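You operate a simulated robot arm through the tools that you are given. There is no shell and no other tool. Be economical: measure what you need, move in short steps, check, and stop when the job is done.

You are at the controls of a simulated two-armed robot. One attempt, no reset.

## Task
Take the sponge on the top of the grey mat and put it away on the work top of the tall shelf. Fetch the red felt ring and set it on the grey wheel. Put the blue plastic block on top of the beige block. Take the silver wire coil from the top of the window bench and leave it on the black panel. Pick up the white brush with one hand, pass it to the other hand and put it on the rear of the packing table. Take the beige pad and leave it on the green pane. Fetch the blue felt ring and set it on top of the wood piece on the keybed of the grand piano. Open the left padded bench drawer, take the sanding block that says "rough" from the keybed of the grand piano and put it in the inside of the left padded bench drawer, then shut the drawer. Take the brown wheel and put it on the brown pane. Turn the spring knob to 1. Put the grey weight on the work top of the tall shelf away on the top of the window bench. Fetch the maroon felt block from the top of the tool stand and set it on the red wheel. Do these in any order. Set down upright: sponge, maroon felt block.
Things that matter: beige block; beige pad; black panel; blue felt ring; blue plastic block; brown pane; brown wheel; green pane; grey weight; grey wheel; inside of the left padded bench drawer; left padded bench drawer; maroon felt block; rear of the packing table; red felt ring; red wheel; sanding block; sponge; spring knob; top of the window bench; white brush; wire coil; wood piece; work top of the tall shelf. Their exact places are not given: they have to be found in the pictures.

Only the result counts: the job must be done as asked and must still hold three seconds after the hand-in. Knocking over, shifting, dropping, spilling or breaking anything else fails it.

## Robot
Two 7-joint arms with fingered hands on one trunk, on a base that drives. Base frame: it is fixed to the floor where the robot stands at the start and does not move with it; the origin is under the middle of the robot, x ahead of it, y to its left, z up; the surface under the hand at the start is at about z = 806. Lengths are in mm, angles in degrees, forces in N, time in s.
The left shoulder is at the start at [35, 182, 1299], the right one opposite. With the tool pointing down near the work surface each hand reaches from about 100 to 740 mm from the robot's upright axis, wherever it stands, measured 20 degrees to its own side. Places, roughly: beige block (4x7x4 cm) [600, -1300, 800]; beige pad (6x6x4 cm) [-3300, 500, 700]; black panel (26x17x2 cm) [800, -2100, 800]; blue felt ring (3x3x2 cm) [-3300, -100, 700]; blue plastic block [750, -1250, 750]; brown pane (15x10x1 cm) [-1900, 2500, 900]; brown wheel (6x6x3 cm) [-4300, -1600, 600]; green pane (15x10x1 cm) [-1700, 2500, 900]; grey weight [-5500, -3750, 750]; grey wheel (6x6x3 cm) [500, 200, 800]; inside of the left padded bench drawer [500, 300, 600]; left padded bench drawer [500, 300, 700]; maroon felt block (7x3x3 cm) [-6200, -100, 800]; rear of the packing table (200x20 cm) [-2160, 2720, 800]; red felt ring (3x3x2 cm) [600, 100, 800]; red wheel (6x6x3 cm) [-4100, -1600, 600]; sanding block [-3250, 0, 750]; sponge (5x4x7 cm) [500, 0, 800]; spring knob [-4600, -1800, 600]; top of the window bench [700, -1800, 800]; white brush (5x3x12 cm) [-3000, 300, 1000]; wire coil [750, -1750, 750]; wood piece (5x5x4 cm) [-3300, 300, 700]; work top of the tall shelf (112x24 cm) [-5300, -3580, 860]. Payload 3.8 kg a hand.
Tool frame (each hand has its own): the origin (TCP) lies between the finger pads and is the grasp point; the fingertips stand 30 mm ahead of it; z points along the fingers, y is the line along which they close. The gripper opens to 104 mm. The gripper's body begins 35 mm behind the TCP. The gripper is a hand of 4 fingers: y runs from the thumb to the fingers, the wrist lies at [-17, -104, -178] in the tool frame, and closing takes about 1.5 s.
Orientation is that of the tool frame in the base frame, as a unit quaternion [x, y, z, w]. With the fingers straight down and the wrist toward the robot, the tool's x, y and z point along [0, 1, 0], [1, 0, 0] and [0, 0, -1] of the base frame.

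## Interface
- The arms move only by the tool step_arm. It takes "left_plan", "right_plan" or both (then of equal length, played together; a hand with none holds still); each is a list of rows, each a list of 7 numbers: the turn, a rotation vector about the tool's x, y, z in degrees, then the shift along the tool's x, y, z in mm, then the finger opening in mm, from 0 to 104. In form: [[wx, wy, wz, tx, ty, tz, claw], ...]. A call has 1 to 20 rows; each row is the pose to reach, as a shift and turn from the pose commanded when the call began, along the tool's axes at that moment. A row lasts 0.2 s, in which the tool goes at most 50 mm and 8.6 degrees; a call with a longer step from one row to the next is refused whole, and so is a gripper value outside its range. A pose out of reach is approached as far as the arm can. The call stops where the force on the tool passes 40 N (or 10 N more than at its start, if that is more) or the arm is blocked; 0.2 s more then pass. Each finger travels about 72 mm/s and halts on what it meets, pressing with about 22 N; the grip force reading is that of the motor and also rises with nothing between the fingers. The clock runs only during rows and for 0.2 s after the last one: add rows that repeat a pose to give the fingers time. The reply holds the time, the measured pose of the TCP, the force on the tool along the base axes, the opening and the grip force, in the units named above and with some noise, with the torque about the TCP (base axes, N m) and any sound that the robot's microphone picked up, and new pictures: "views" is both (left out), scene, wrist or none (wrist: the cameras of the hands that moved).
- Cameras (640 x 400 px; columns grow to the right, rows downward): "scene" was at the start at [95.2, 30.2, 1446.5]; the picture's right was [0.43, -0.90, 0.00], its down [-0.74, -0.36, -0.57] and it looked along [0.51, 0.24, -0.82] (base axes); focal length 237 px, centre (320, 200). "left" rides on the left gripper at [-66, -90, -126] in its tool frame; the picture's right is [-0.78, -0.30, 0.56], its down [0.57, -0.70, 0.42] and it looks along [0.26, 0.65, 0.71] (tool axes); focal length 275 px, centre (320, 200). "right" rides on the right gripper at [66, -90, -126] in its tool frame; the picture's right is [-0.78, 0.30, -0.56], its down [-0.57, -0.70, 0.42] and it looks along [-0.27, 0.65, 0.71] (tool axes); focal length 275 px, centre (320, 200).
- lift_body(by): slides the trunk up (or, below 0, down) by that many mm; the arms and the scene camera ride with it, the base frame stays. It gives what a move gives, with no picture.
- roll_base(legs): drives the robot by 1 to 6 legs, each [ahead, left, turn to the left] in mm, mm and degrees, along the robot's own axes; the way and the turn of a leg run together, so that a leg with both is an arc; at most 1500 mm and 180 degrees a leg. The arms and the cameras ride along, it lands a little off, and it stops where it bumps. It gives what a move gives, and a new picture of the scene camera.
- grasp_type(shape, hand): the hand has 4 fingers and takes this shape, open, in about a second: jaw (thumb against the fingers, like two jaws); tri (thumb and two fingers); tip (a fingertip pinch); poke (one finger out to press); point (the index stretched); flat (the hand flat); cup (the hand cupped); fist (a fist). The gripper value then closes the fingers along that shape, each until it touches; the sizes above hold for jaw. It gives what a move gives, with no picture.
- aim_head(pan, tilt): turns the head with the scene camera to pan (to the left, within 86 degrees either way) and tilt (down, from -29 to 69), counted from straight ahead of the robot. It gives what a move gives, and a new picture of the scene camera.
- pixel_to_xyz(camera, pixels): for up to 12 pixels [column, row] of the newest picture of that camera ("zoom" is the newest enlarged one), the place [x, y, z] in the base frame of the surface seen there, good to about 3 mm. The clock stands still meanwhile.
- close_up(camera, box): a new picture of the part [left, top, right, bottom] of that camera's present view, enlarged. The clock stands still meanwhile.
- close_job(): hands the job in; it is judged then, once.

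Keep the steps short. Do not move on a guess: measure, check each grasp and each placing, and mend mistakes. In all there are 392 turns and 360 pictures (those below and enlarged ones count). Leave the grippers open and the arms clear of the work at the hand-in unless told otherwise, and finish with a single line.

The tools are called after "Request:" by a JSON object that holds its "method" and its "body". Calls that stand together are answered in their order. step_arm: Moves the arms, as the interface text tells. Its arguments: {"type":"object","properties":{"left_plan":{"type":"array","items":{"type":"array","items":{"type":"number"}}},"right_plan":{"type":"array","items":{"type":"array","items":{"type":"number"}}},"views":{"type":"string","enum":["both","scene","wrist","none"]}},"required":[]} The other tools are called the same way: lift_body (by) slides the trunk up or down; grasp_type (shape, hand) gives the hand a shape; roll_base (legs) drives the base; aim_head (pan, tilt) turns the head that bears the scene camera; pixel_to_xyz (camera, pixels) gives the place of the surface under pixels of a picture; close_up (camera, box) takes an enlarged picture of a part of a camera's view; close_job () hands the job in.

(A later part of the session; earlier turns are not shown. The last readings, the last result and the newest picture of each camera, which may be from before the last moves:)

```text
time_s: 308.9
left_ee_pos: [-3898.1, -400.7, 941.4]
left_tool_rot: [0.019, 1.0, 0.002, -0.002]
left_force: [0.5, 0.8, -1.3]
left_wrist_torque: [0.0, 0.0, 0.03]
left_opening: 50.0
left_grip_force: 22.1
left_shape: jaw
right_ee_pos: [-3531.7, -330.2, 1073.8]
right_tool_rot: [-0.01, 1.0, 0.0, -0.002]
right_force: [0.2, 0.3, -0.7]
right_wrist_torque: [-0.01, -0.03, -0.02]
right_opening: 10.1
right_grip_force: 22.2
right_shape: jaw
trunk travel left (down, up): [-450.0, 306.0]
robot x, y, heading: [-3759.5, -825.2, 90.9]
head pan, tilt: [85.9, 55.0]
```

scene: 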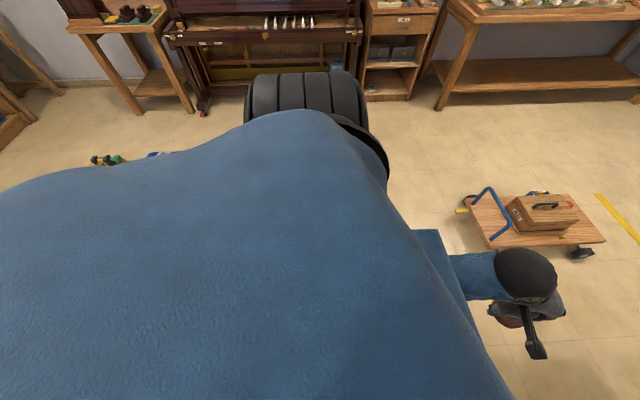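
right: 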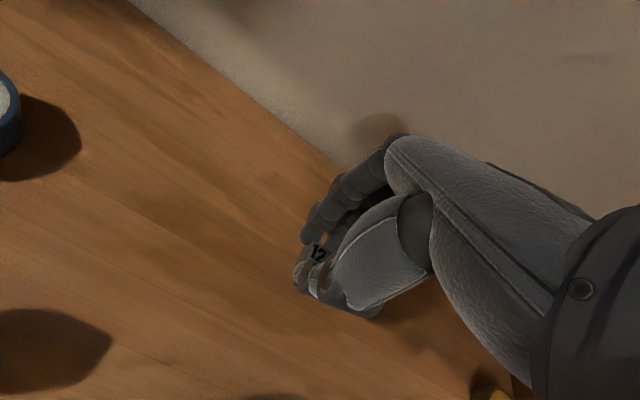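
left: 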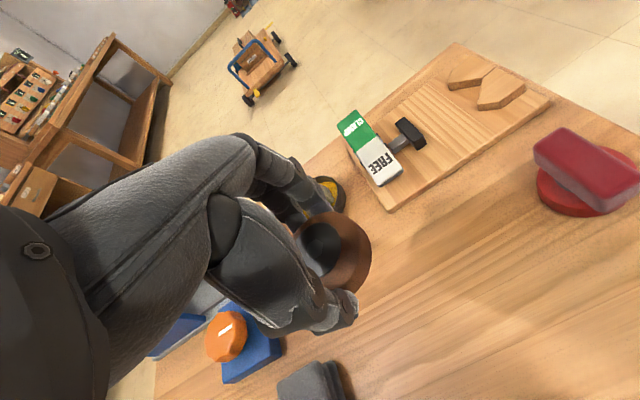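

It was the trolley. I'll check it: turn the head further by turning the base slightly is not needed now; first shift left 60 and drive on north.

Request:
{"method": "roll_base", "body": {"legs": [[200, 60, -1], [1400, 0, 0], [950, 0, 0], [0, 0, 90]]}}

Request:
{"method": "aim_head", "body": {"pan": 75, "tilt": 22}}

```text
time_s: 325.5
left_ee_pos: [-4262.9, 1581.2, 942.0]
left_tool_rot: [-0.696, 0.718, 0.0, -0.002]
left_force: [-0.1, 0.7, -1.8]
left_wrist_torque: [0.03, 0.03, 0.01]
left_opening: 50.1
left_grip_force: 21.9
left_shape: jaw
right_ee_pos: [-4335.4, 1948.3, 1075.4]
right_tool_rot: [0.717, -0.697, 0.003, 0.001]
right_force: [-0.1, 0.6, -0.6]
right_wrist_torque: [0.01, 0.01, 0.03]
right_opening: 10.0
right_grip_force: 22.7
right_shape: jaw
trunk travel left (down, up): [-450.0, 306.0]
robot x, y, heading: [-3839.5, 1725.7, -178.5]
head pan, tilt: [85.9, 55.0]
```

scene: 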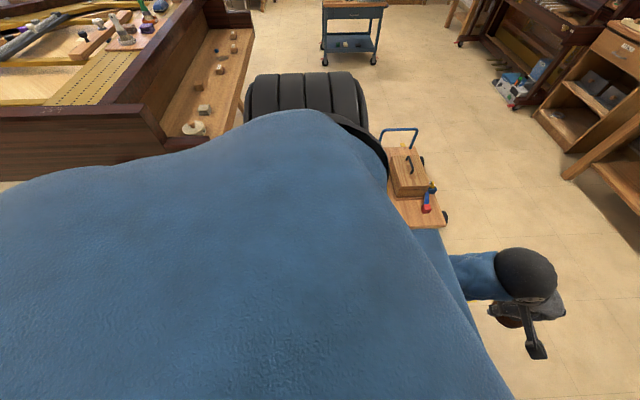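

```text
time_s: 326.5
left_ee_pos: [-4262.4, 1581.8, 942.7]
left_tool_rot: [-0.696, 0.718, 0.0, -0.002]
left_force: [0.4, -0.3, -1.3]
left_wrist_torque: [-0.01, 0.01, -0.01]
left_opening: 50.0
left_grip_force: 22.1
left_shape: jaw
right_ee_pos: [-4335.6, 1947.1, 1075.6]
right_tool_rot: [0.717, -0.698, 0.003, 0.0]
right_force: [-0.6, -0.1, 0.0]
right_wrist_torque: [-0.03, -0.02, 0.0]
right_opening: 10.2
right_grip_force: 22.2
right_shape: jaw
trunk travel left (down, up): [-450.0, 306.0]
robot x, y, heading: [-3840.9, 1728.7, -178.8]
head pan, tilt: [75.0, 22.0]
```

scene: 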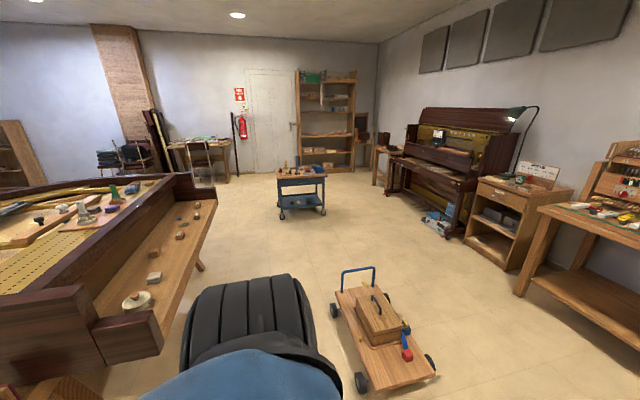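

I turned left, which lets me inspect the trolley. Zooming.

Request:
{"method": "close_up", "body": {"camera": "scene", "box": [265, 145, 340, 225]}}

Request:
{"method": "pixel_to_xyz", "body": {"camera": "scene", "pixels": [[277, 174], [326, 174], [301, 176]]}}

```text
5.00 times, centred on (302, 185) of scene
```

zoom: 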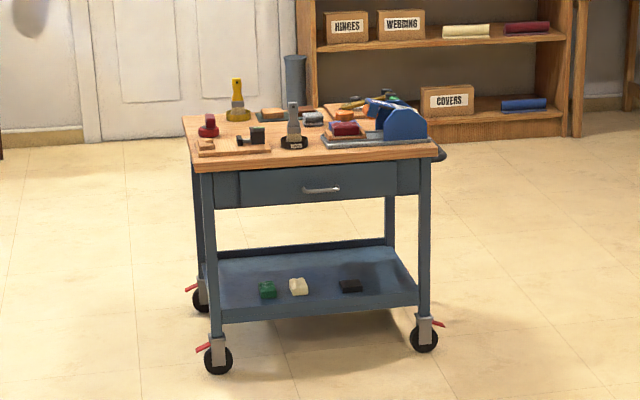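

```text
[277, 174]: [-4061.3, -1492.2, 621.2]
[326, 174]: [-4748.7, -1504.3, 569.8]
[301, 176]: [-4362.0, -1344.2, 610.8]
```

The trolley and its load are fine. I'll turn to face the packing table (+y) and slide east.

Request:
{"method": "roll_base", "body": {"legs": [[0, 0, -91.5], [-120, 0, 0], [0, -1300, 0]]}}

Request:
{"method": "aim_head", "body": {"pan": -15, "tilt": 30}}

```text
time_s: 337.7
left_ee_pos: [-2688.3, 2023.9, 943.2]
left_tool_rot: [0.029, 1.0, 0.002, -0.001]
left_force: [0.6, -0.2, -1.4]
left_wrist_torque: [0.0, -0.02, -0.03]
left_opening: 49.9
left_grip_force: 21.6
left_shape: jaw
right_ee_pos: [-2319.3, 2086.5, 1075.7]
right_tool_rot: [0.0, 1.0, -0.001, -0.003]
right_force: [0.3, -0.6, -0.5]
right_wrist_torque: [0.05, 0.0, -0.01]
right_opening: 10.1
right_grip_force: 21.4
right_shape: jaw
trunk travel left (down, up): [-450.0, 306.0]
robot x, y, heading: [-2556.2, 1600.5, 89.9]
head pan, tilt: [75.0, 22.0]
```

scene: 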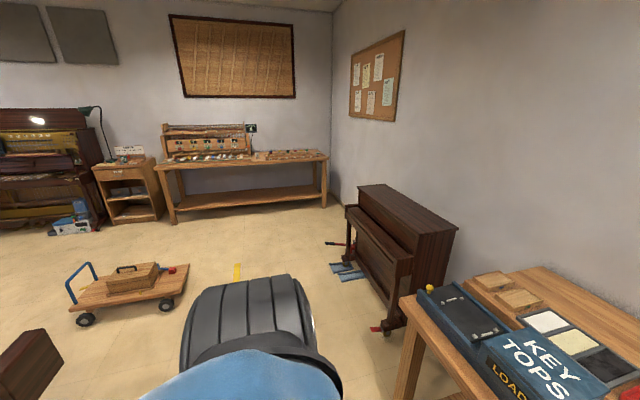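

```text
time_s: 339.3
left_ee_pos: [-2688.2, 2024.5, 942.5]
left_tool_rot: [0.028, 1.0, 0.002, -0.002]
left_force: [-0.3, 0.5, -1.4]
left_wrist_torque: [-0.02, 0.01, -0.01]
left_opening: 50.0
left_grip_force: 22.1
left_shape: jaw
right_ee_pos: [-2320.2, 2086.8, 1075.5]
right_tool_rot: [0.0, 1.0, -0.001, -0.002]
right_force: [0.6, -0.3, 0.8]
right_wrist_torque: [-0.01, -0.03, -0.01]
right_opening: 10.0
right_grip_force: 21.9
right_shape: jaw
trunk travel left (down, up): [-450.0, 306.0]
robot x, y, heading: [-2554.1, 1600.3, 89.6]
head pan, tilt: [-15.0, 30.0]
```

scene: 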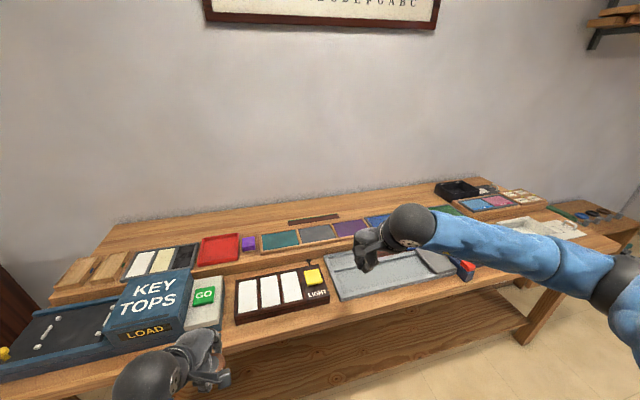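

Request:
{"method": "roll_base", "body": {"legs": [[0, -520, 0]]}}

Request:
{"method": "close_up", "body": {"camera": "scene", "box": [80, 160, 560, 330]}}

```text
time_s: 342.4
left_ee_pos: [-2173.2, 2022.5, 942.5]
left_tool_rot: [0.027, 1.0, 0.002, -0.001]
left_force: [-0.3, -0.5, -1.3]
left_wrist_torque: [-0.03, 0.01, 0.02]
left_opening: 49.6
left_grip_force: 22.6
left_shape: jaw
right_ee_pos: [-1804.7, 2089.9, 1074.5]
right_tool_rot: [-0.003, 1.0, -0.002, -0.004]
right_force: [0.5, 0.3, 0.1]
right_wrist_torque: [-0.01, -0.01, 0.0]
right_opening: 10.0
right_grip_force: 21.6
right_shape: jaw
trunk travel left (down, up): [-450.0, 306.0]
robot x, y, heading: [-2034.6, 1599.6, 90.4]
head pan, tilt: [-15.0, 30.0]
```

scene: 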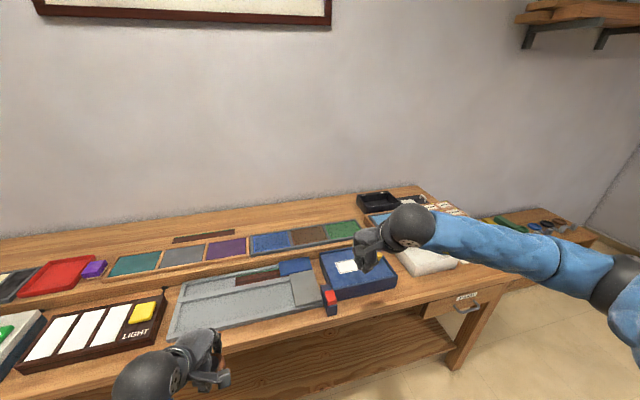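

```text
1.33 times, centred on (320, 245) of scene
```

zoom: 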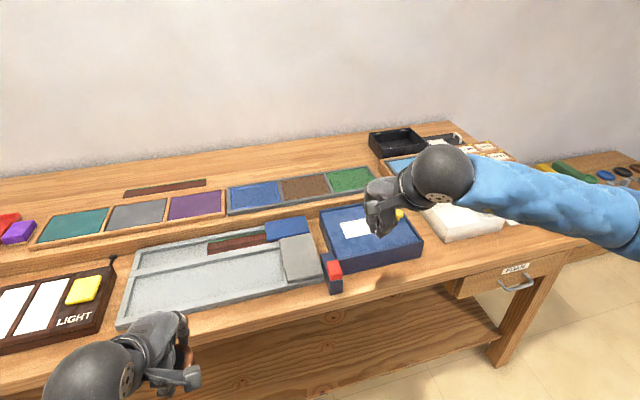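

Request:
{"method": "pixel_to_xyz", "body": {"camera": "scene", "pixels": [[308, 236], [342, 231], [290, 234], [322, 243], [323, 229], [295, 245], [360, 235], [270, 243], [200, 237], [240, 215], [340, 205], [230, 258]]}}

Request:
{"method": "close_up", "body": {"camera": "scene", "box": [230, 190, 430, 310]}}

```text
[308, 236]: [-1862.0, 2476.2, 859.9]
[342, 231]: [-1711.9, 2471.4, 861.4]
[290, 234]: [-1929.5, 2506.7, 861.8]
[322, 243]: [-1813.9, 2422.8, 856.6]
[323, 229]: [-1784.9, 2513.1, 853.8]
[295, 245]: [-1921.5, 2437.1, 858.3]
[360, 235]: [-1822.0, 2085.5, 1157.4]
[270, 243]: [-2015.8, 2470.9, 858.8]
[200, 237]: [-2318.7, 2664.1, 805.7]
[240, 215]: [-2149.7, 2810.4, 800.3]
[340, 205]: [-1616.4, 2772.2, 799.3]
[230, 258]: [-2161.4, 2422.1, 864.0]
```

```text
3.20 times, centred on (330, 250) of scene
```

zoom: 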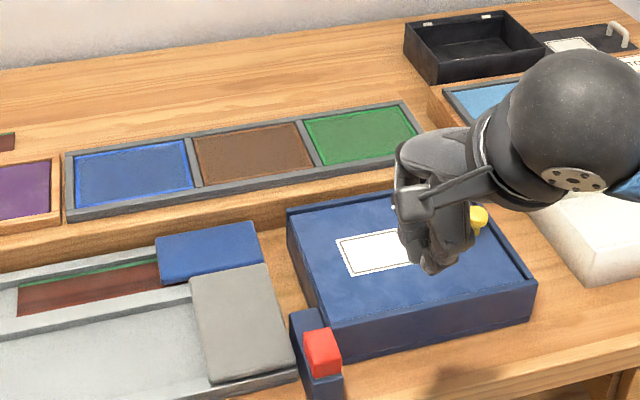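

Brown pane centre ≈ (−1862,2475), z≈857. I'll raise the left hand, then drive to reach it.

Request:
{"method": "step_arm", "body": {"left_plan": [[0, 0, 0, 0, 15, -25, 45], [0, 0, 0, 0, 30, -50, 45]], "views": "none"}}

Request:
{"method": "roll_base", "body": {"legs": [[250, -320, 0]]}}

Request:
{"method": "aim_head", "body": {"pan": 10, "tilt": 50}}

```text
time_s: 343.0
left_ee_pos: [-2171.6, 2052.5, 991.2]
left_tool_rot: [0.026, 1.0, 0.001, -0.002]
left_force: [0.2, 0.0, -0.7]
left_wrist_torque: [-0.02, 0.01, -0.04]
left_opening: 50.1
left_grip_force: 21.9
left_shape: jaw
right_ee_pos: [-1805.4, 2088.3, 1075.2]
right_tool_rot: [-0.004, 1.0, 0.0, -0.003]
right_force: [0.2, 0.4, 1.1]
right_wrist_torque: [-0.01, 0.01, -0.01]
right_opening: 10.2
right_grip_force: 21.8
right_shape: jaw
trunk travel left (down, up): [-450.0, 306.0]
robot x, y, heading: [-2038.0, 1596.4, 90.1]
head pan, tilt: [-15.0, 30.0]
```

```text
time_s: 345.5
left_ee_pos: [-1861.2, 2301.2, 991.1]
left_tool_rot: [0.021, 1.0, 0.001, -0.002]
left_force: [-0.2, -0.1, -1.6]
left_wrist_torque: [-0.02, 0.02, 0.0]
left_opening: 49.8
left_grip_force: 22.1
left_shape: jaw
right_ee_pos: [-1494.8, 2342.6, 1075.2]
right_tool_rot: [-0.007, 1.0, -0.001, -0.003]
right_force: [0.1, 0.4, 0.4]
right_wrist_torque: [0.03, -0.02, 0.03]
right_opening: 9.8
right_grip_force: 22.2
right_shape: jaw
trunk travel left (down, up): [-450.0, 306.0]
robot x, y, heading: [-1726.2, 1848.3, 90.7]
head pan, tilt: [-15.0, 30.0]
```

scene: 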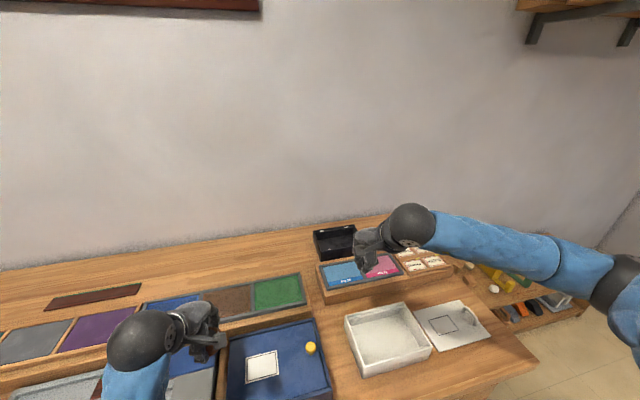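

```text
time_s: 346.4
left_ee_pos: [-1860.8, 2301.1, 990.1]
left_tool_rot: [0.023, 1.0, 0.002, -0.002]
left_force: [0.0, 0.1, -0.9]
left_wrist_torque: [0.01, 0.01, 0.0]
left_opening: 50.1
left_grip_force: 21.7
left_shape: jaw
right_ee_pos: [-1494.8, 2341.5, 1074.8]
right_tool_rot: [-0.007, 1.0, -0.001, -0.003]
right_force: [0.0, 0.9, -1.0]
right_wrist_torque: [0.02, 0.0, -0.02]
right_opening: 10.0
right_grip_force: 22.2
right_shape: jaw
trunk travel left (down, up): [-450.0, 306.0]
robot x, y, heading: [-1724.5, 1848.4, 90.5]
head pan, tilt: [10.0, 50.0]
```

scene: 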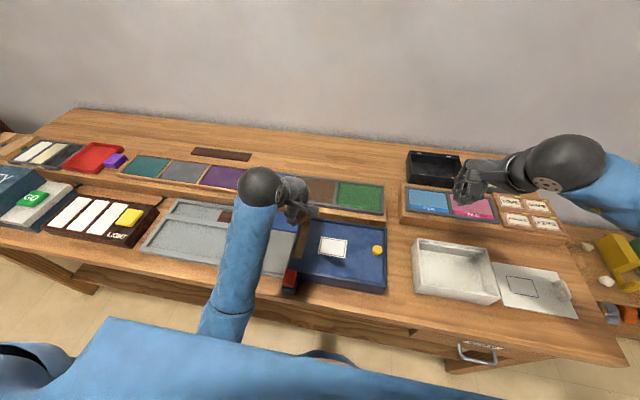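

I'll move forward to y≈2472 and lower to TCP≈902.

Request:
{"method": "step_arm", "body": {"left_plan": [[0, 0, 0, 2, 43, 0, 45], [0, 0, 0, 4, 86, 0, 45], [0, 0, 0, 6, 129, 0, 45], [0, 0, 0, 7, 171, 0, 45], [0, 0, 0, 7, 171, 45, 45], [0, 0, 0, 7, 171, 84, 45], [0, 0, 0, 7, 171, 84, 45]], "views": "wrist"}}

Request:
{"method": "pixel_to_xyz", "body": {"camera": "left", "pixels": [[350, 225], [350, 290], [400, 230], [380, 200], [330, 235], [360, 250]]}}

```text
time_s: 347.9
left_ee_pos: [-1861.3, 2472.3, 909.6]
left_tool_rot: [0.02, 1.0, 0.002, -0.001]
left_force: [0.3, -0.8, -1.3]
left_wrist_torque: [0.0, -0.01, 0.03]
left_opening: 49.9
left_grip_force: 22.2
left_shape: jaw
right_ee_pos: [-1496.3, 2341.9, 1075.9]
right_tool_rot: [-0.007, 1.0, 0.0, -0.002]
right_force: [0.1, 0.6, 0.1]
right_wrist_torque: [0.01, -0.01, 0.03]
right_opening: 9.8
right_grip_force: 22.1
right_shape: jaw
trunk travel left (down, up): [-450.0, 306.0]
robot x, y, heading: [-1726.6, 1849.1, 90.7]
head pan, tilt: [10.0, 50.0]
```

left: 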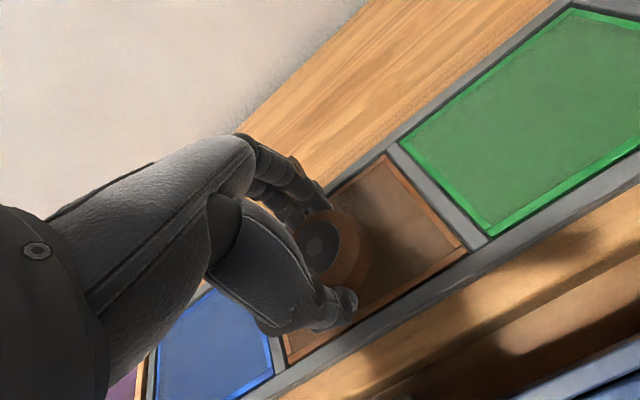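

```text
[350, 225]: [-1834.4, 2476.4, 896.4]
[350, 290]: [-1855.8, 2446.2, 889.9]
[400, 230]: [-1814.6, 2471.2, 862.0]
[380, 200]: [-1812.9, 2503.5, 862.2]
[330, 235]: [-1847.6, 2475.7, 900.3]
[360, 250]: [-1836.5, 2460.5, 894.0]
```

Over the pane. I'll lower about 10 mm until contact.

Request:
{"method": "step_arm", "body": {"left_plan": [[0, 0, 0, 0, 0, 7, 45], [0, 0, 0, 0, 0, 10, 45], [0, 0, 0, 0, 0, 12, 45], [0, 0, 0, 0, 0, 12, 45]], "views": "none"}}

```text
time_s: 348.9
left_ee_pos: [-1861.8, 2473.6, 898.0]
left_tool_rot: [0.022, 1.0, 0.003, -0.002]
left_force: [0.9, 0.2, 6.8]
left_wrist_torque: [0.13, -0.02, 0.0]
left_opening: 50.0
left_grip_force: 21.8
left_shape: jaw
right_ee_pos: [-1495.7, 2339.7, 1076.7]
right_tool_rot: [-0.007, 1.0, -0.001, -0.003]
right_force: [0.8, -0.2, -1.0]
right_wrist_torque: [-0.01, -0.02, 0.03]
right_opening: 10.0
right_grip_force: 22.4
right_shape: jaw
trunk travel left (down, up): [-450.0, 306.0]
robot x, y, heading: [-1724.0, 1849.8, 90.7]
head pan, tilt: [10.0, 50.0]
```

Contact. Release and rise.

Request:
{"method": "step_arm", "body": {"left_plan": [[0, 0, 0, 0, 0, 0, 60], [0, 0, 0, 0, 0, 0, 75], [0, 0, 0, 0, 0, 0, 84], [0, 0, 0, 0, 0, 0, 84], [0, 0, 0, 0, 0, -40, 84], [0, 0, 0, 0, 0, -80, 84], [0, 0, 0, 0, 0, -110, 84]], "views": "wrist"}}

```text
time_s: 350.6
left_ee_pos: [-1860.6, 2471.4, 1003.5]
left_tool_rot: [0.022, 1.0, 0.003, -0.001]
left_force: [-0.5, -0.1, 1.1]
left_wrist_torque: [-0.04, -0.01, -0.02]
left_opening: 83.6
left_grip_force: 0.0
left_shape: jaw
right_ee_pos: [-1495.1, 2340.8, 1075.5]
right_tool_rot: [-0.007, 1.0, 0.0, -0.003]
right_force: [0.1, -0.4, -0.7]
right_wrist_torque: [-0.01, -0.04, -0.04]
right_opening: 10.2
right_grip_force: 21.6
right_shape: jaw
trunk travel left (down, up): [-450.0, 306.0]
robot x, y, heading: [-1723.1, 1849.5, 90.8]
head pan, tilt: [10.0, 50.0]
```

left: 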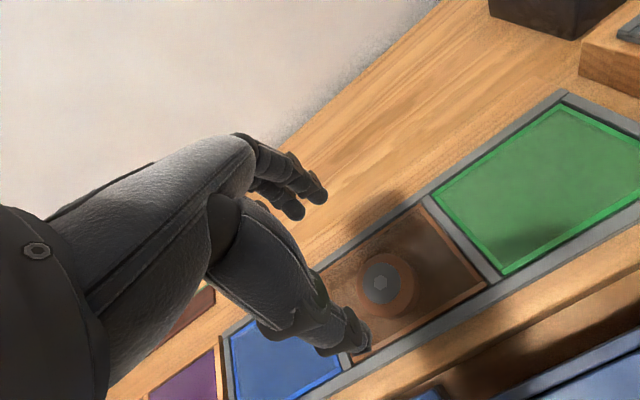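

Brown wheel is on the brown pane. Next the piano keybed. I'll retract the left arm and drive back to the lane, then face +x.

Request:
{"method": "step_arm", "body": {"left_plan": [[0, 0, 0, 0, -45, 0, 84], [0, 0, 0, 0, -90, 0, 84], [0, 0, 0, 0, -135, 0, 84], [0, 0, 0, 0, -180, 0, 84], [0, 0, 0, 0, -210, 0, 84]], "views": "none"}}

Request:
{"method": "roll_base", "body": {"legs": [[-300, 0, 0], [0, 1050, 0], [0, 1080, 0], [0, 0, -91]]}}

Request:
{"method": "aim_head", "body": {"pan": -60, "tilt": 40}}

```text
time_s: 351.8
left_ee_pos: [-1869.9, 2261.8, 1005.0]
left_tool_rot: [0.022, 1.0, 0.002, -0.001]
left_force: [-0.6, -0.8, -0.6]
left_wrist_torque: [-0.01, -0.02, 0.0]
left_opening: 83.8
left_grip_force: 0.0
left_shape: jaw
right_ee_pos: [-1496.2, 2341.8, 1076.0]
right_tool_rot: [-0.006, 1.0, -0.001, -0.003]
right_force: [-0.2, 1.0, -0.1]
right_wrist_torque: [0.01, 0.0, 0.0]
right_opening: 9.7
right_grip_force: 21.8
right_shape: jaw
trunk travel left (down, up): [-450.0, 306.0]
robot x, y, heading: [-1724.4, 1850.9, 90.4]
head pan, tilt: [10.0, 50.0]
```

```text
time_s: 367.7
left_ee_pos: [-3398.5, 1641.0, 1006.5]
left_tool_rot: [0.728, 0.686, 0.002, 0.001]
left_force: [-0.1, 0.5, -0.4]
left_wrist_torque: [0.03, -0.03, 0.01]
left_opening: 83.6
left_grip_force: 0.2
left_shape: jaw
right_ee_pos: [-3325.4, 1264.9, 1075.8]
right_tool_rot: [0.708, 0.707, 0.001, -0.003]
right_force: [0.5, 0.2, 0.1]
right_wrist_torque: [-0.02, 0.01, 0.0]
right_opening: 10.0
right_grip_force: 22.2
right_shape: jaw
trunk travel left (down, up): [-450.0, 306.0]
robot x, y, heading: [-3813.9, 1501.2, -0.4]
head pan, tilt: [10.0, 50.0]
```

scene: 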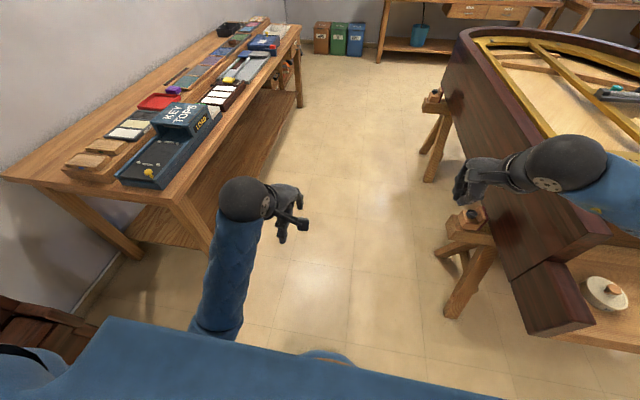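

```text
time_s: 369.1
left_ee_pos: [-3398.2, 1641.1, 1005.4]
left_tool_rot: [0.728, 0.686, 0.003, 0.0]
left_force: [0.4, 0.1, -0.5]
left_wrist_torque: [-0.01, 0.01, -0.02]
left_opening: 83.9
left_grip_force: 0.1
left_shape: jaw
right_ee_pos: [-3324.9, 1265.6, 1074.7]
right_tool_rot: [0.708, 0.706, 0.001, -0.003]
right_force: [0.0, 0.1, 0.4]
right_wrist_torque: [0.02, -0.02, 0.01]
right_opening: 10.1
right_grip_force: 21.9
right_shape: jaw
trunk travel left (down, up): [-450.0, 306.0]
robot x, y, heading: [-3810.6, 1498.8, -0.3]
head pan, tilt: [-60.0, 40.0]
```

scene: 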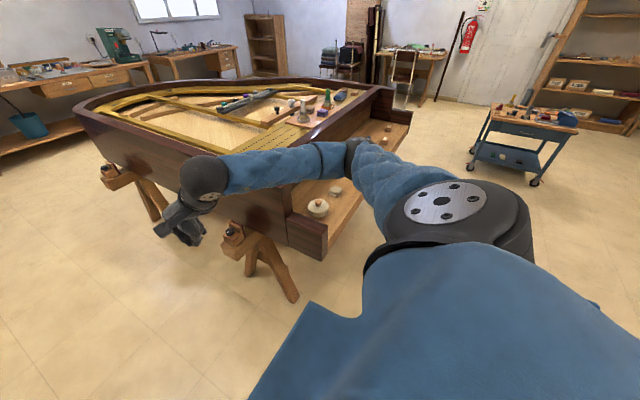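

I'll back off 80 mm and slide along the keybed to y≈150.

Request:
{"method": "roll_base", "body": {"legs": [[-80, 0, 0], [0, -1300, 0]]}}

Request:
{"method": "aim_head", "body": {"pan": 0, "tilt": 45}}

```text
time_s: 376.4
left_ee_pos: [-3477.3, 340.6, 1005.7]
left_tool_rot: [0.722, 0.691, 0.002, 0.0]
left_force: [0.4, -0.2, 0.7]
left_wrist_torque: [0.03, -0.02, -0.01]
left_opening: 83.7
left_grip_force: 0.1
left_shape: jaw
right_ee_pos: [-3397.9, -35.0, 1075.2]
right_tool_rot: [0.701, 0.713, 0.001, -0.002]
right_force: [0.4, 0.4, -0.5]
right_wrist_torque: [0.03, 0.02, 0.0]
right_opening: 10.0
right_grip_force: 21.9
right_shape: jaw
trunk travel left (down, up): [-450.0, 306.0]
robot x, y, heading: [-3890.0, 194.1, 0.6]
head pan, tilt: [-60.0, 40.0]
```

scene: 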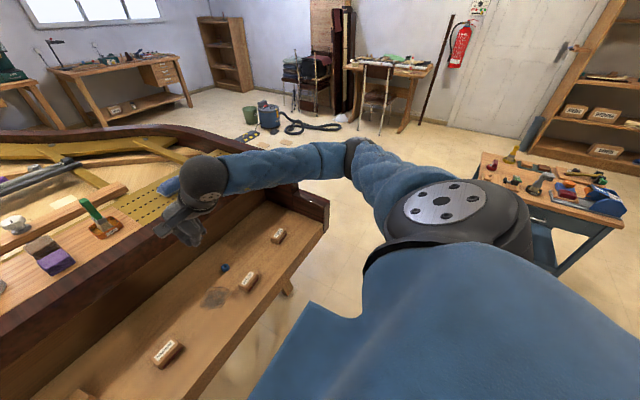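

```text
time_s: 377.6
left_ee_pos: [-3477.8, 338.9, 1005.9]
left_tool_rot: [0.722, 0.692, 0.002, 0.0]
left_force: [0.2, 0.2, 0.2]
left_wrist_torque: [0.0, -0.01, 0.03]
left_opening: 83.6
left_grip_force: 0.0
left_shape: jaw
right_ee_pos: [-3397.7, -34.9, 1075.0]
right_tool_rot: [0.701, 0.713, 0.001, -0.003]
right_force: [-0.4, 0.1, 0.5]
right_wrist_torque: [-0.02, 0.01, -0.03]
right_opening: 9.9
right_grip_force: 22.3
right_shape: jaw
trunk travel left (down, up): [-450.0, 306.0]
robot x, y, heading: [-3891.3, 192.4, 0.8]
head pan, tilt: [0.0, 45.0]
```

scene: 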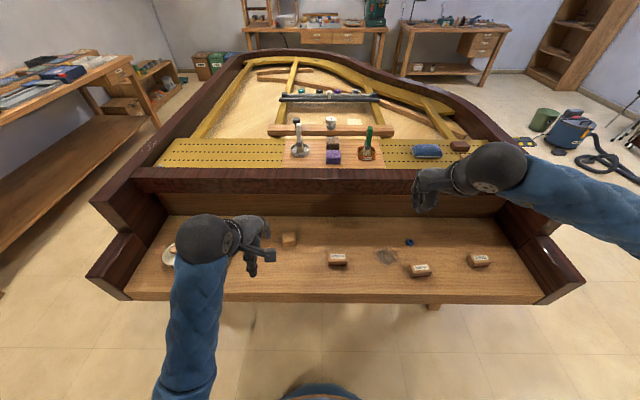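

Excellent view: three sanding blocks with labels at (337,260), (418,270), (479,260), the blue ring at (409,242), the wood piece at (289,240). Zooming.

Request:
{"method": "close_up", "body": {"camera": "scene", "box": [270, 225, 510, 300]}}

Request:
{"method": "pixel_to_xyz", "body": {"camera": "scene", "pixels": [[337, 260], [418, 270], [479, 260], [409, 242], [289, 240], [320, 290], [330, 200], [329, 150], [168, 255], [299, 145]]}}

Request:
{"method": "close_up", "body": {"camera": "scene", "box": [320, 245, 440, 285]}}

```text
2.67 times, centred on (390, 262) of scene
```

zoom: 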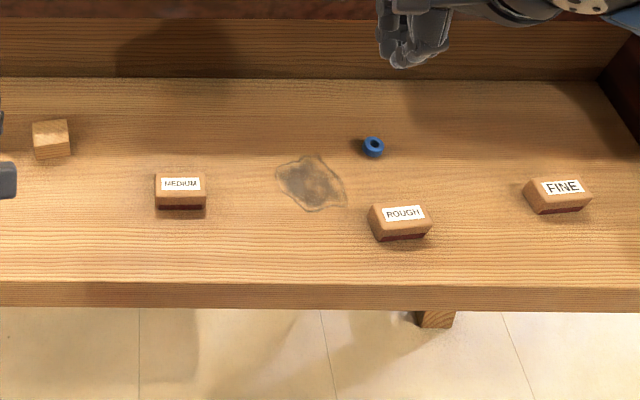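

```text
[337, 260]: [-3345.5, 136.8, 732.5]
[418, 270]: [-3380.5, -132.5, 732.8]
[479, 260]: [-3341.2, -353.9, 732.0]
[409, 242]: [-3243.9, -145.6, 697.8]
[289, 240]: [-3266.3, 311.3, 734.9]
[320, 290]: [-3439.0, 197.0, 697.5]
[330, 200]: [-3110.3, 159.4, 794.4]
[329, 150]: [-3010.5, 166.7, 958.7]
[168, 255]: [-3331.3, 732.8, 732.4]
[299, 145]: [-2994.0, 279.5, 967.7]
```

```text
5.33 times, centred on (380, 265) of scene
```

zoom: 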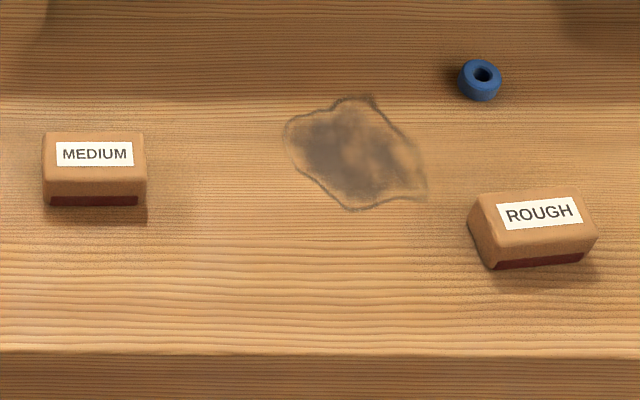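

"ROUGH" is at (−3380,−132). Blue ring (−3244,−146), wood piece (−3266,311) top 735. I'll position for the ring and lower the trunk.

Request:
{"method": "roll_base", "body": {"legs": [[80, -440, -0.7]]}}

Request:
{"method": "lift_body", "body": {"by": -120}}

Request:
{"method": "aim_head", "body": {"pan": 10, "tilt": 52}}

```text
time_s: 380.4
left_ee_pos: [-3392.0, -105.7, 1005.1]
left_tool_rot: [0.726, 0.688, 0.002, 0.0]
left_force: [-0.9, -0.6, -1.4]
left_wrist_torque: [0.01, -0.04, -0.01]
left_opening: 84.0
left_grip_force: 0.0
left_shape: jaw
right_ee_pos: [-3316.0, -481.1, 1074.9]
right_tool_rot: [0.706, 0.708, 0.002, -0.004]
right_force: [-0.9, -1.5, -0.6]
right_wrist_torque: [0.05, 0.0, -0.03]
right_opening: 10.2
right_grip_force: 22.0
right_shape: jaw
trunk travel left (down, up): [-450.0, 306.0]
robot x, y, heading: [-3804.7, -252.3, 0.1]
head pan, tilt: [0.0, 45.0]
```

scene: 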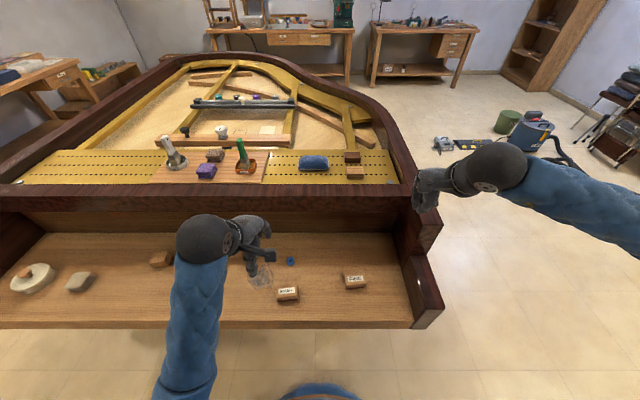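

```text
time_s: 381.9
left_ee_pos: [-3392.7, -104.9, 885.6]
left_tool_rot: [0.726, 0.688, 0.003, 0.0]
left_force: [-0.3, -0.4, -0.2]
left_wrist_torque: [0.02, 0.02, 0.0]
left_opening: 84.0
left_grip_force: 0.1
left_shape: jaw
right_ee_pos: [-3316.1, -480.3, 957.3]
right_tool_rot: [0.705, 0.709, 0.002, -0.002]
right_force: [-0.3, -0.1, 0.6]
right_wrist_torque: [0.03, -0.01, 0.02]
right_opening: 10.1
right_grip_force: 21.7
right_shape: jaw
trunk travel left (down, up): [-330.0, 426.0]
robot x, y, heading: [-3806.1, -247.3, 0.0]
head pan, tilt: [0.0, 45.0]
```

```text
time_s: 382.6
left_ee_pos: [-3391.2, -104.3, 885.6]
left_tool_rot: [0.726, 0.687, 0.003, 0.0]
left_force: [-0.2, 0.0, -0.3]
left_wrist_torque: [0.01, -0.01, 0.04]
left_opening: 83.8
left_grip_force: 0.1
left_shape: jaw
right_ee_pos: [-3316.8, -480.9, 955.0]
right_tool_rot: [0.706, 0.708, 0.001, -0.003]
right_force: [0.1, -0.3, -0.7]
right_wrist_torque: [0.01, 0.0, -0.02]
right_opening: 10.1
right_grip_force: 22.2
right_shape: jaw
trunk travel left (down, up): [-330.0, 426.0]
robot x, y, heading: [-3806.0, -248.5, 0.1]
head pan, tilt: [10.0, 52.0]
```

scene: 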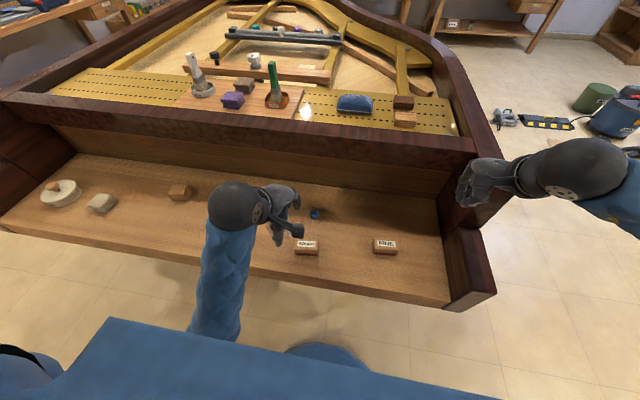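

Request:
{"method": "pixel_to_xyz", "body": {"camera": "scene", "pixels": [[315, 214], [315, 210], [316, 218], [320, 185], [330, 165], [340, 190], [330, 196], [325, 140]]}}

Request:
{"method": "step_arm", "body": {"left_plan": [[0, 0, 0, -10, 40, 0, 70], [0, 0, 0, -20, 80, 0, 70], [0, 0, 0, -30, 120, 0, 70]], "views": "wrist"}}

```text
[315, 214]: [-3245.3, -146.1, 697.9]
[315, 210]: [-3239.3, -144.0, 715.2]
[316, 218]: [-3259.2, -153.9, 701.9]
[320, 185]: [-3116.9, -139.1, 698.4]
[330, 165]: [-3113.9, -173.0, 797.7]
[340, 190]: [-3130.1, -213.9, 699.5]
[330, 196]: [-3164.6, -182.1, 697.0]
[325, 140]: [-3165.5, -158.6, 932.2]
```

```text
time_s: 383.4
left_ee_pos: [-3273.0, -141.5, 886.5]
left_tool_rot: [0.726, 0.688, 0.003, 0.001]
left_force: [1.3, 0.0, 0.1]
left_wrist_torque: [0.01, 0.03, 0.01]
left_opening: 70.5
left_grip_force: 0.0
left_shape: jaw
right_ee_pos: [-3316.1, -481.2, 956.3]
right_tool_rot: [0.706, 0.708, 0.001, -0.002]
right_force: [-0.4, 0.3, 0.4]
right_wrist_torque: [0.0, 0.02, 0.0]
right_opening: 10.1
right_grip_force: 22.1
right_shape: jaw
trunk travel left (down, up): [-330.0, 426.0]
robot x, y, heading: [-3805.1, -243.3, 0.1]
head pan, tilt: [10.0, 52.0]
```

left: 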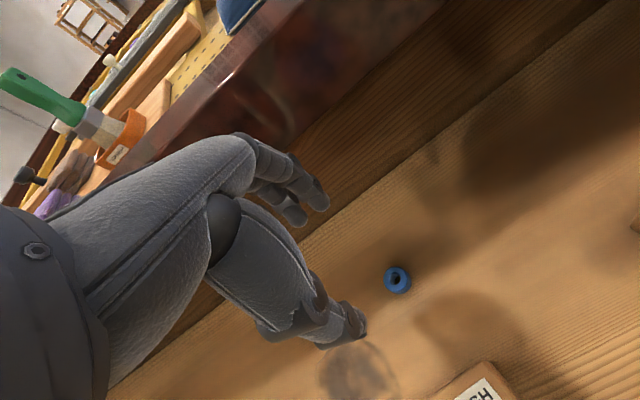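

Request:
{"method": "pixel_to_xyz", "body": {"camera": "left", "pixels": [[397, 270], [397, 291], [387, 280], [408, 280], [397, 280]]}}

```text
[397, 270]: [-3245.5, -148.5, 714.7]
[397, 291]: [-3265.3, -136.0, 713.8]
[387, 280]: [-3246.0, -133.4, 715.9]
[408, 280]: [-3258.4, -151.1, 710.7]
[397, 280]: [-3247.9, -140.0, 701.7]
```

Request:
{"method": "step_arm", "body": {"left_plan": [[0, 0, 0, 0, 21, 0, 60], [0, 0, 0, 0, 21, 45, 60], [0, 0, 0, 0, 21, 90, 60], [0, 0, 0, 0, 21, 130, 60], [0, 0, 0, 0, 21, 154, 60], [0, 0, 0, 0, 21, 154, 40], [0, 0, 0, 0, 21, 154, 20], [0, 0, 0, 0, 21, 154, 10], [0, 0, 0, 0, 21, 154, 10], [0, 0, 0, 0, 21, 154, 10]], "views": "wrist"}}

```text
time_s: 385.6
left_ee_pos: [-3252.9, -141.8, 731.5]
left_tool_rot: [0.726, 0.688, 0.002, 0.0]
left_force: [0.3, -0.2, -0.4]
left_wrist_torque: [0.03, -0.01, 0.01]
left_opening: 19.1
left_grip_force: 22.2
left_shape: jaw
right_ee_pos: [-3316.4, -480.9, 955.5]
right_tool_rot: [0.706, 0.709, 0.002, -0.002]
right_force: [0.7, -0.6, -0.3]
right_wrist_torque: [-0.03, 0.0, -0.01]
right_opening: 10.0
right_grip_force: 22.3
right_shape: jaw
trunk travel left (down, up): [-330.0, 426.0]
robot x, y, heading: [-3808.1, -248.4, 0.0]
head pan, tilt: [10.0, 52.0]
```

left: 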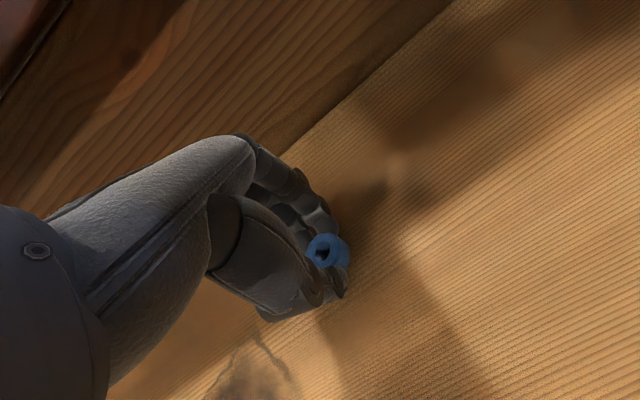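

Ring held. I'll lift, draw back a little, and slide the base left to the wood piece.

Request:
{"method": "step_arm", "body": {"left_plan": [[0, 0, 0, 0, 0, -40, 10], [0, 0, 0, 0, 0, -80, 10], [0, 0, 0, 0, -30, -110, 10], [0, 0, 0, 0, -50, -120, 10]], "views": "none"}}

Request:
{"method": "roll_base", "body": {"legs": [[0, 420, 0]]}}

Request:
{"method": "close_up", "body": {"camera": "left", "box": [240, 140, 520, 340]}}

```text
time_s: 386.6
left_ee_pos: [-3290.7, -126.2, 862.6]
left_tool_rot: [0.721, 0.693, 0.023, 0.002]
left_force: [-0.7, -1.0, 0.4]
left_wrist_torque: [0.0, 0.0, 0.05]
left_opening: 18.7
left_grip_force: 22.0
left_shape: jaw
right_ee_pos: [-3316.8, -480.1, 955.3]
right_tool_rot: [0.706, 0.708, 0.001, -0.002]
right_force: [-0.1, -0.3, -0.7]
right_wrist_torque: [0.0, 0.03, 0.01]
right_opening: 10.2
right_grip_force: 22.5
right_shape: jaw
trunk travel left (down, up): [-330.0, 426.0]
robot x, y, heading: [-3807.0, -248.1, 0.2]
head pan, tilt: [10.0, 52.0]
```

```text
time_s: 389.1
left_ee_pos: [-3296.3, 295.1, 857.3]
left_tool_rot: [0.721, 0.693, 0.02, -0.006]
left_force: [-1.0, -0.2, -0.8]
left_wrist_torque: [-0.02, -0.01, 0.02]
left_opening: 18.8
left_grip_force: 22.1
left_shape: jaw
right_ee_pos: [-3316.7, -61.7, 955.9]
right_tool_rot: [0.705, 0.71, 0.001, -0.002]
right_force: [-0.4, -0.2, -0.2]
right_wrist_torque: [-0.02, 0.0, 0.01]
right_opening: 9.9
right_grip_force: 22.6
right_shape: jaw
trunk travel left (down, up): [-330.0, 426.0]
robot x, y, heading: [-3809.0, 169.3, 0.2]
head pan, tilt: [10.0, 52.0]
```

scene: 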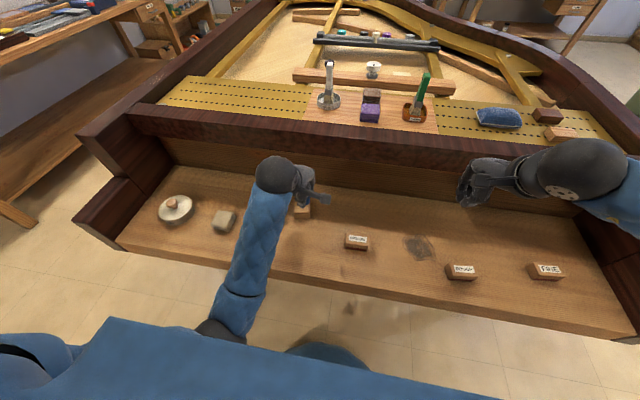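

```text
2.00 times, centred on (380, 240) of left
```

zoom: 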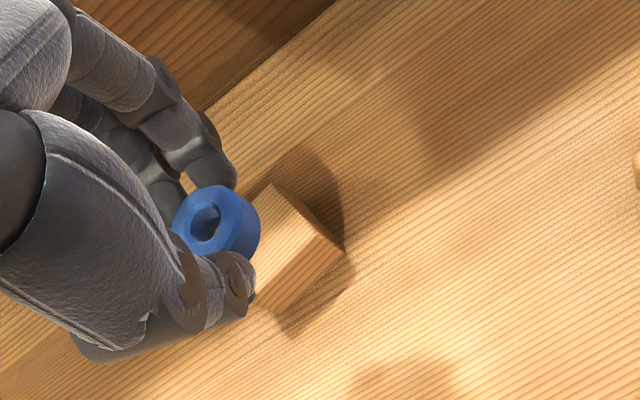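

Request:
{"method": "pixel_to_xyz", "body": {"camera": "zoom", "pixels": [[280, 190], [325, 245], [270, 290], [265, 260], [300, 230], [215, 195], [245, 235], [205, 220]]}}

Request:
{"method": "pixel_to_xyz", "body": {"camera": "scene", "pixels": [[297, 212], [310, 213], [303, 216]]}}

```text
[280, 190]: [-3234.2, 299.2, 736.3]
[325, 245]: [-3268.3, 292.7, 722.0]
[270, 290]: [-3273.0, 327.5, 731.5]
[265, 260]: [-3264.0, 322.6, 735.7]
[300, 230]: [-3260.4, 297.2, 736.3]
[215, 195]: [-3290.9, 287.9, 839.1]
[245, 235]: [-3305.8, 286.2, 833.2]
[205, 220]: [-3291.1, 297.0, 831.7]
```

```text
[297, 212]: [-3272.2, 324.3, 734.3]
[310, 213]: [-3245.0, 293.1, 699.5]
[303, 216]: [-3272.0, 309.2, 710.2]
```

Wood piece centre ≈ (−3251,315), top 736. I'll move over and lower.

Request:
{"method": "step_arm", "body": {"left_plan": [[0, 0, 0, 11, 22, 0, 10], [0, 0, 0, 22, 44, 0, 10], [0, 0, 0, 22, 44, 40, 10], [0, 0, 0, 22, 44, 78, 10], [0, 0, 0, 22, 44, 78, 10]], "views": "wrist"}}

Request:
{"method": "close_up", "body": {"camera": "left", "box": [260, 180, 440, 320]}}

```text
time_s: 390.4
left_ee_pos: [-3250.8, 315.6, 780.2]
left_tool_rot: [0.721, 0.693, 0.021, -0.005]
left_force: [-0.4, -0.3, -0.1]
left_wrist_torque: [-0.03, 0.01, 0.0]
left_opening: 19.0
left_grip_force: 21.6
left_shape: jaw
right_ee_pos: [-3316.7, -61.0, 955.4]
right_tool_rot: [0.704, 0.71, 0.001, -0.003]
right_force: [-0.7, 0.8, 0.4]
right_wrist_torque: [0.0, -0.01, 0.0]
right_opening: 9.9
right_grip_force: 22.3
right_shape: jaw
trunk travel left (down, up): [-330.0, 426.0]
robot x, y, heading: [-3809.5, 170.7, 0.2]
head pan, tilt: [10.0, 52.0]
```

left: 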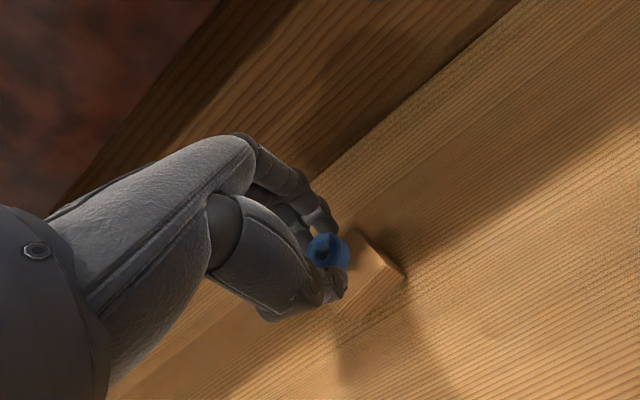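

```text
2.86 times, centred on (350, 250) of left
```

zoom: 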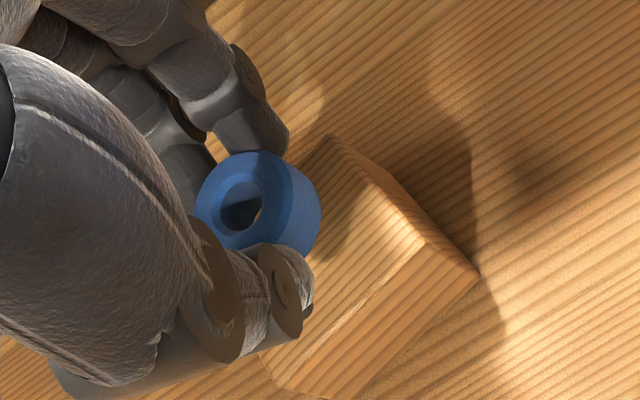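

Request:
{"method": "pixel_to_xyz", "body": {"camera": "zoom", "pixels": [[328, 145], [415, 240], [290, 360], [340, 220], [300, 200], [250, 165], [380, 190]]}}

```text
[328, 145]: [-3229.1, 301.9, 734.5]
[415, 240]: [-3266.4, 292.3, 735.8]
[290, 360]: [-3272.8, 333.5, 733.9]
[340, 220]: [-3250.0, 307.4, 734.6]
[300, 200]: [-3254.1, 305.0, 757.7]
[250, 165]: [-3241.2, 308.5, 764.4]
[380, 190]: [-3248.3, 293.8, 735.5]
```

Aligned. I'll lower 11 mm, release and rise.

Request:
{"method": "step_arm", "body": {"left_plan": [[0, 0, 0, 0, 0, 8, 10], [0, 0, 0, 0, 0, 11, 10], [0, 0, 0, 0, 0, 11, 25], [0, 0, 0, 0, 0, 11, 42], [0, 0, 0, 0, 0, 11, 48], [0, 0, 0, 0, 0, 11, 48], [0, 0, 0, 0, 0, -30, 48], [0, 0, 0, 0, 0, -70, 48]], "views": "wrist"}}

Request:
{"method": "close_up", "body": {"camera": "left", "box": [300, 200, 480, 340]}}

```text
time_s: 392.1
left_ee_pos: [-3253.3, 315.0, 850.4]
left_tool_rot: [0.722, 0.692, 0.021, -0.006]
left_force: [0.7, 0.0, 1.1]
left_wrist_torque: [0.01, 0.03, 0.0]
left_opening: 47.5
left_grip_force: 0.2
left_shape: jaw
right_ee_pos: [-3317.7, -60.4, 955.2]
right_tool_rot: [0.704, 0.71, 0.001, -0.003]
right_force: [-0.2, -0.4, -1.6]
right_wrist_torque: [-0.01, -0.04, -0.03]
right_opening: 10.1
right_grip_force: 21.8
right_shape: jaw
trunk travel left (down, up): [-330.0, 426.0]
robot x, y, heading: [-3806.2, 168.2, 0.5]
head pan, tilt: [10.0, 52.0]
```

left: 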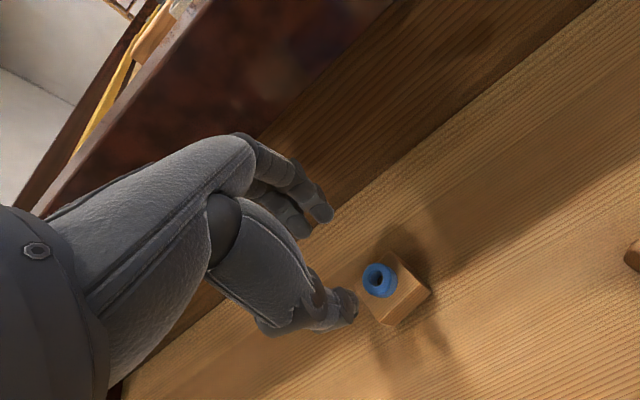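

```text
2.86 times, centred on (390, 270) of left
```

zoom: 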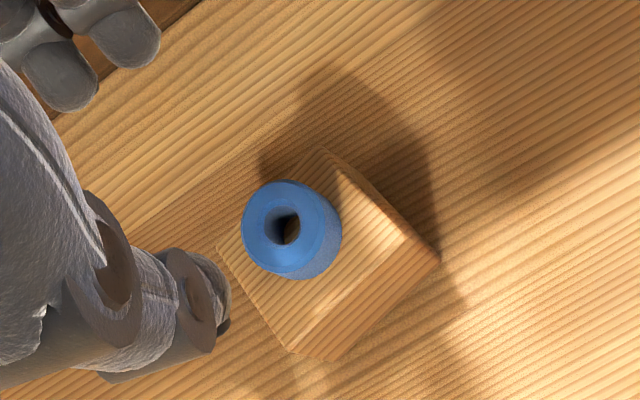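

Blue ring is set. Next the ROUGH sanding block: I'll slide right 430 mm and bring the left hand over it.

Request:
{"method": "step_arm", "body": {"left_plan": [[0, 0, 0, 0, -40, -20, 80], [0, 0, 0, 0, -80, -30, 80], [0, 0, 0, 0, -115, -30, 80]], "views": "none"}}

Request:
{"method": "roll_base", "body": {"legs": [[-20, -440, 0]]}}

Request:
{"method": "close_up", "body": {"camera": "left", "box": [280, 160, 560, 380]}}

```text
time_s: 392.9
left_ee_pos: [-3366.5, 322.8, 878.9]
left_tool_rot: [0.72, 0.693, 0.028, -0.005]
left_force: [-0.1, 0.5, 0.2]
left_wrist_torque: [-0.03, 0.03, -0.03]
left_opening: 79.6
left_grip_force: 0.0
left_shape: jaw
right_ee_pos: [-3316.5, -61.4, 954.9]
right_tool_rot: [0.704, 0.71, 0.002, -0.002]
right_force: [-0.3, -0.5, -0.5]
right_wrist_torque: [0.01, -0.02, -0.04]
right_opening: 10.1
right_grip_force: 22.1
right_shape: jaw
trunk travel left (down, up): [-330.0, 426.0]
robot x, y, heading: [-3804.0, 169.1, 0.3]
head pan, tilt: [10.0, 52.0]
```

```text
time_s: 395.6
left_ee_pos: [-3385.0, -122.3, 876.8]
left_tool_rot: [0.722, 0.692, 0.025, -0.01]
left_force: [-0.1, 0.0, 0.1]
left_wrist_torque: [0.03, -0.03, 0.0]
left_opening: 79.6
left_grip_force: 0.2
left_shape: jaw
right_ee_pos: [-3335.6, -507.5, 955.4]
right_tool_rot: [0.706, 0.708, 0.002, -0.003]
right_force: [0.1, -0.1, -0.1]
right_wrist_torque: [0.02, -0.01, 0.02]
right_opening: 10.2
right_grip_force: 22.0
right_shape: jaw
trunk travel left (down, up): [-330.0, 426.0]
robot x, y, heading: [-3827.1, -274.0, -0.1]
head pan, tilt: [10.0, 52.0]
```

scene: 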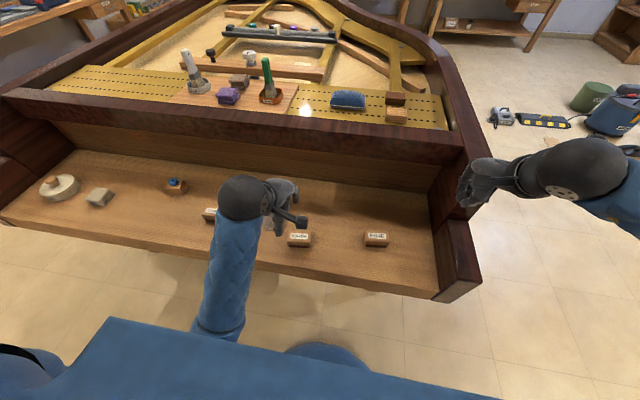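

```text
1.82 times, centred on (420, 270) of left
```

zoom: 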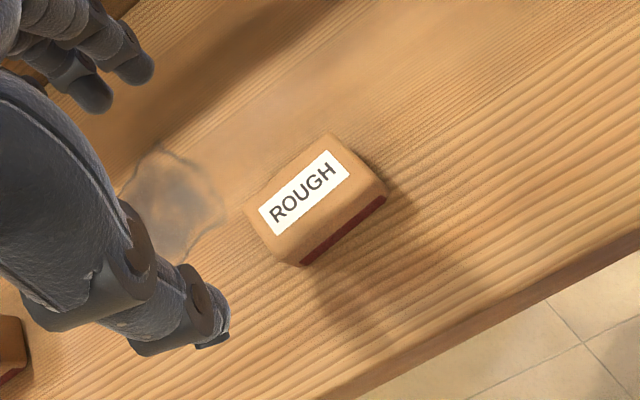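

Request:
{"method": "pixel_to_xyz", "body": {"camera": "zoom", "pixels": [[250, 208], [328, 140], [382, 190], [305, 258], [310, 195]]}}

```text
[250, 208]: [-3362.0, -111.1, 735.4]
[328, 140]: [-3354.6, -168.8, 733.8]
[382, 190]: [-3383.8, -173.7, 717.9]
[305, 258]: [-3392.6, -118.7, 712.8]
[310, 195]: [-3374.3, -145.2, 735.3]
```

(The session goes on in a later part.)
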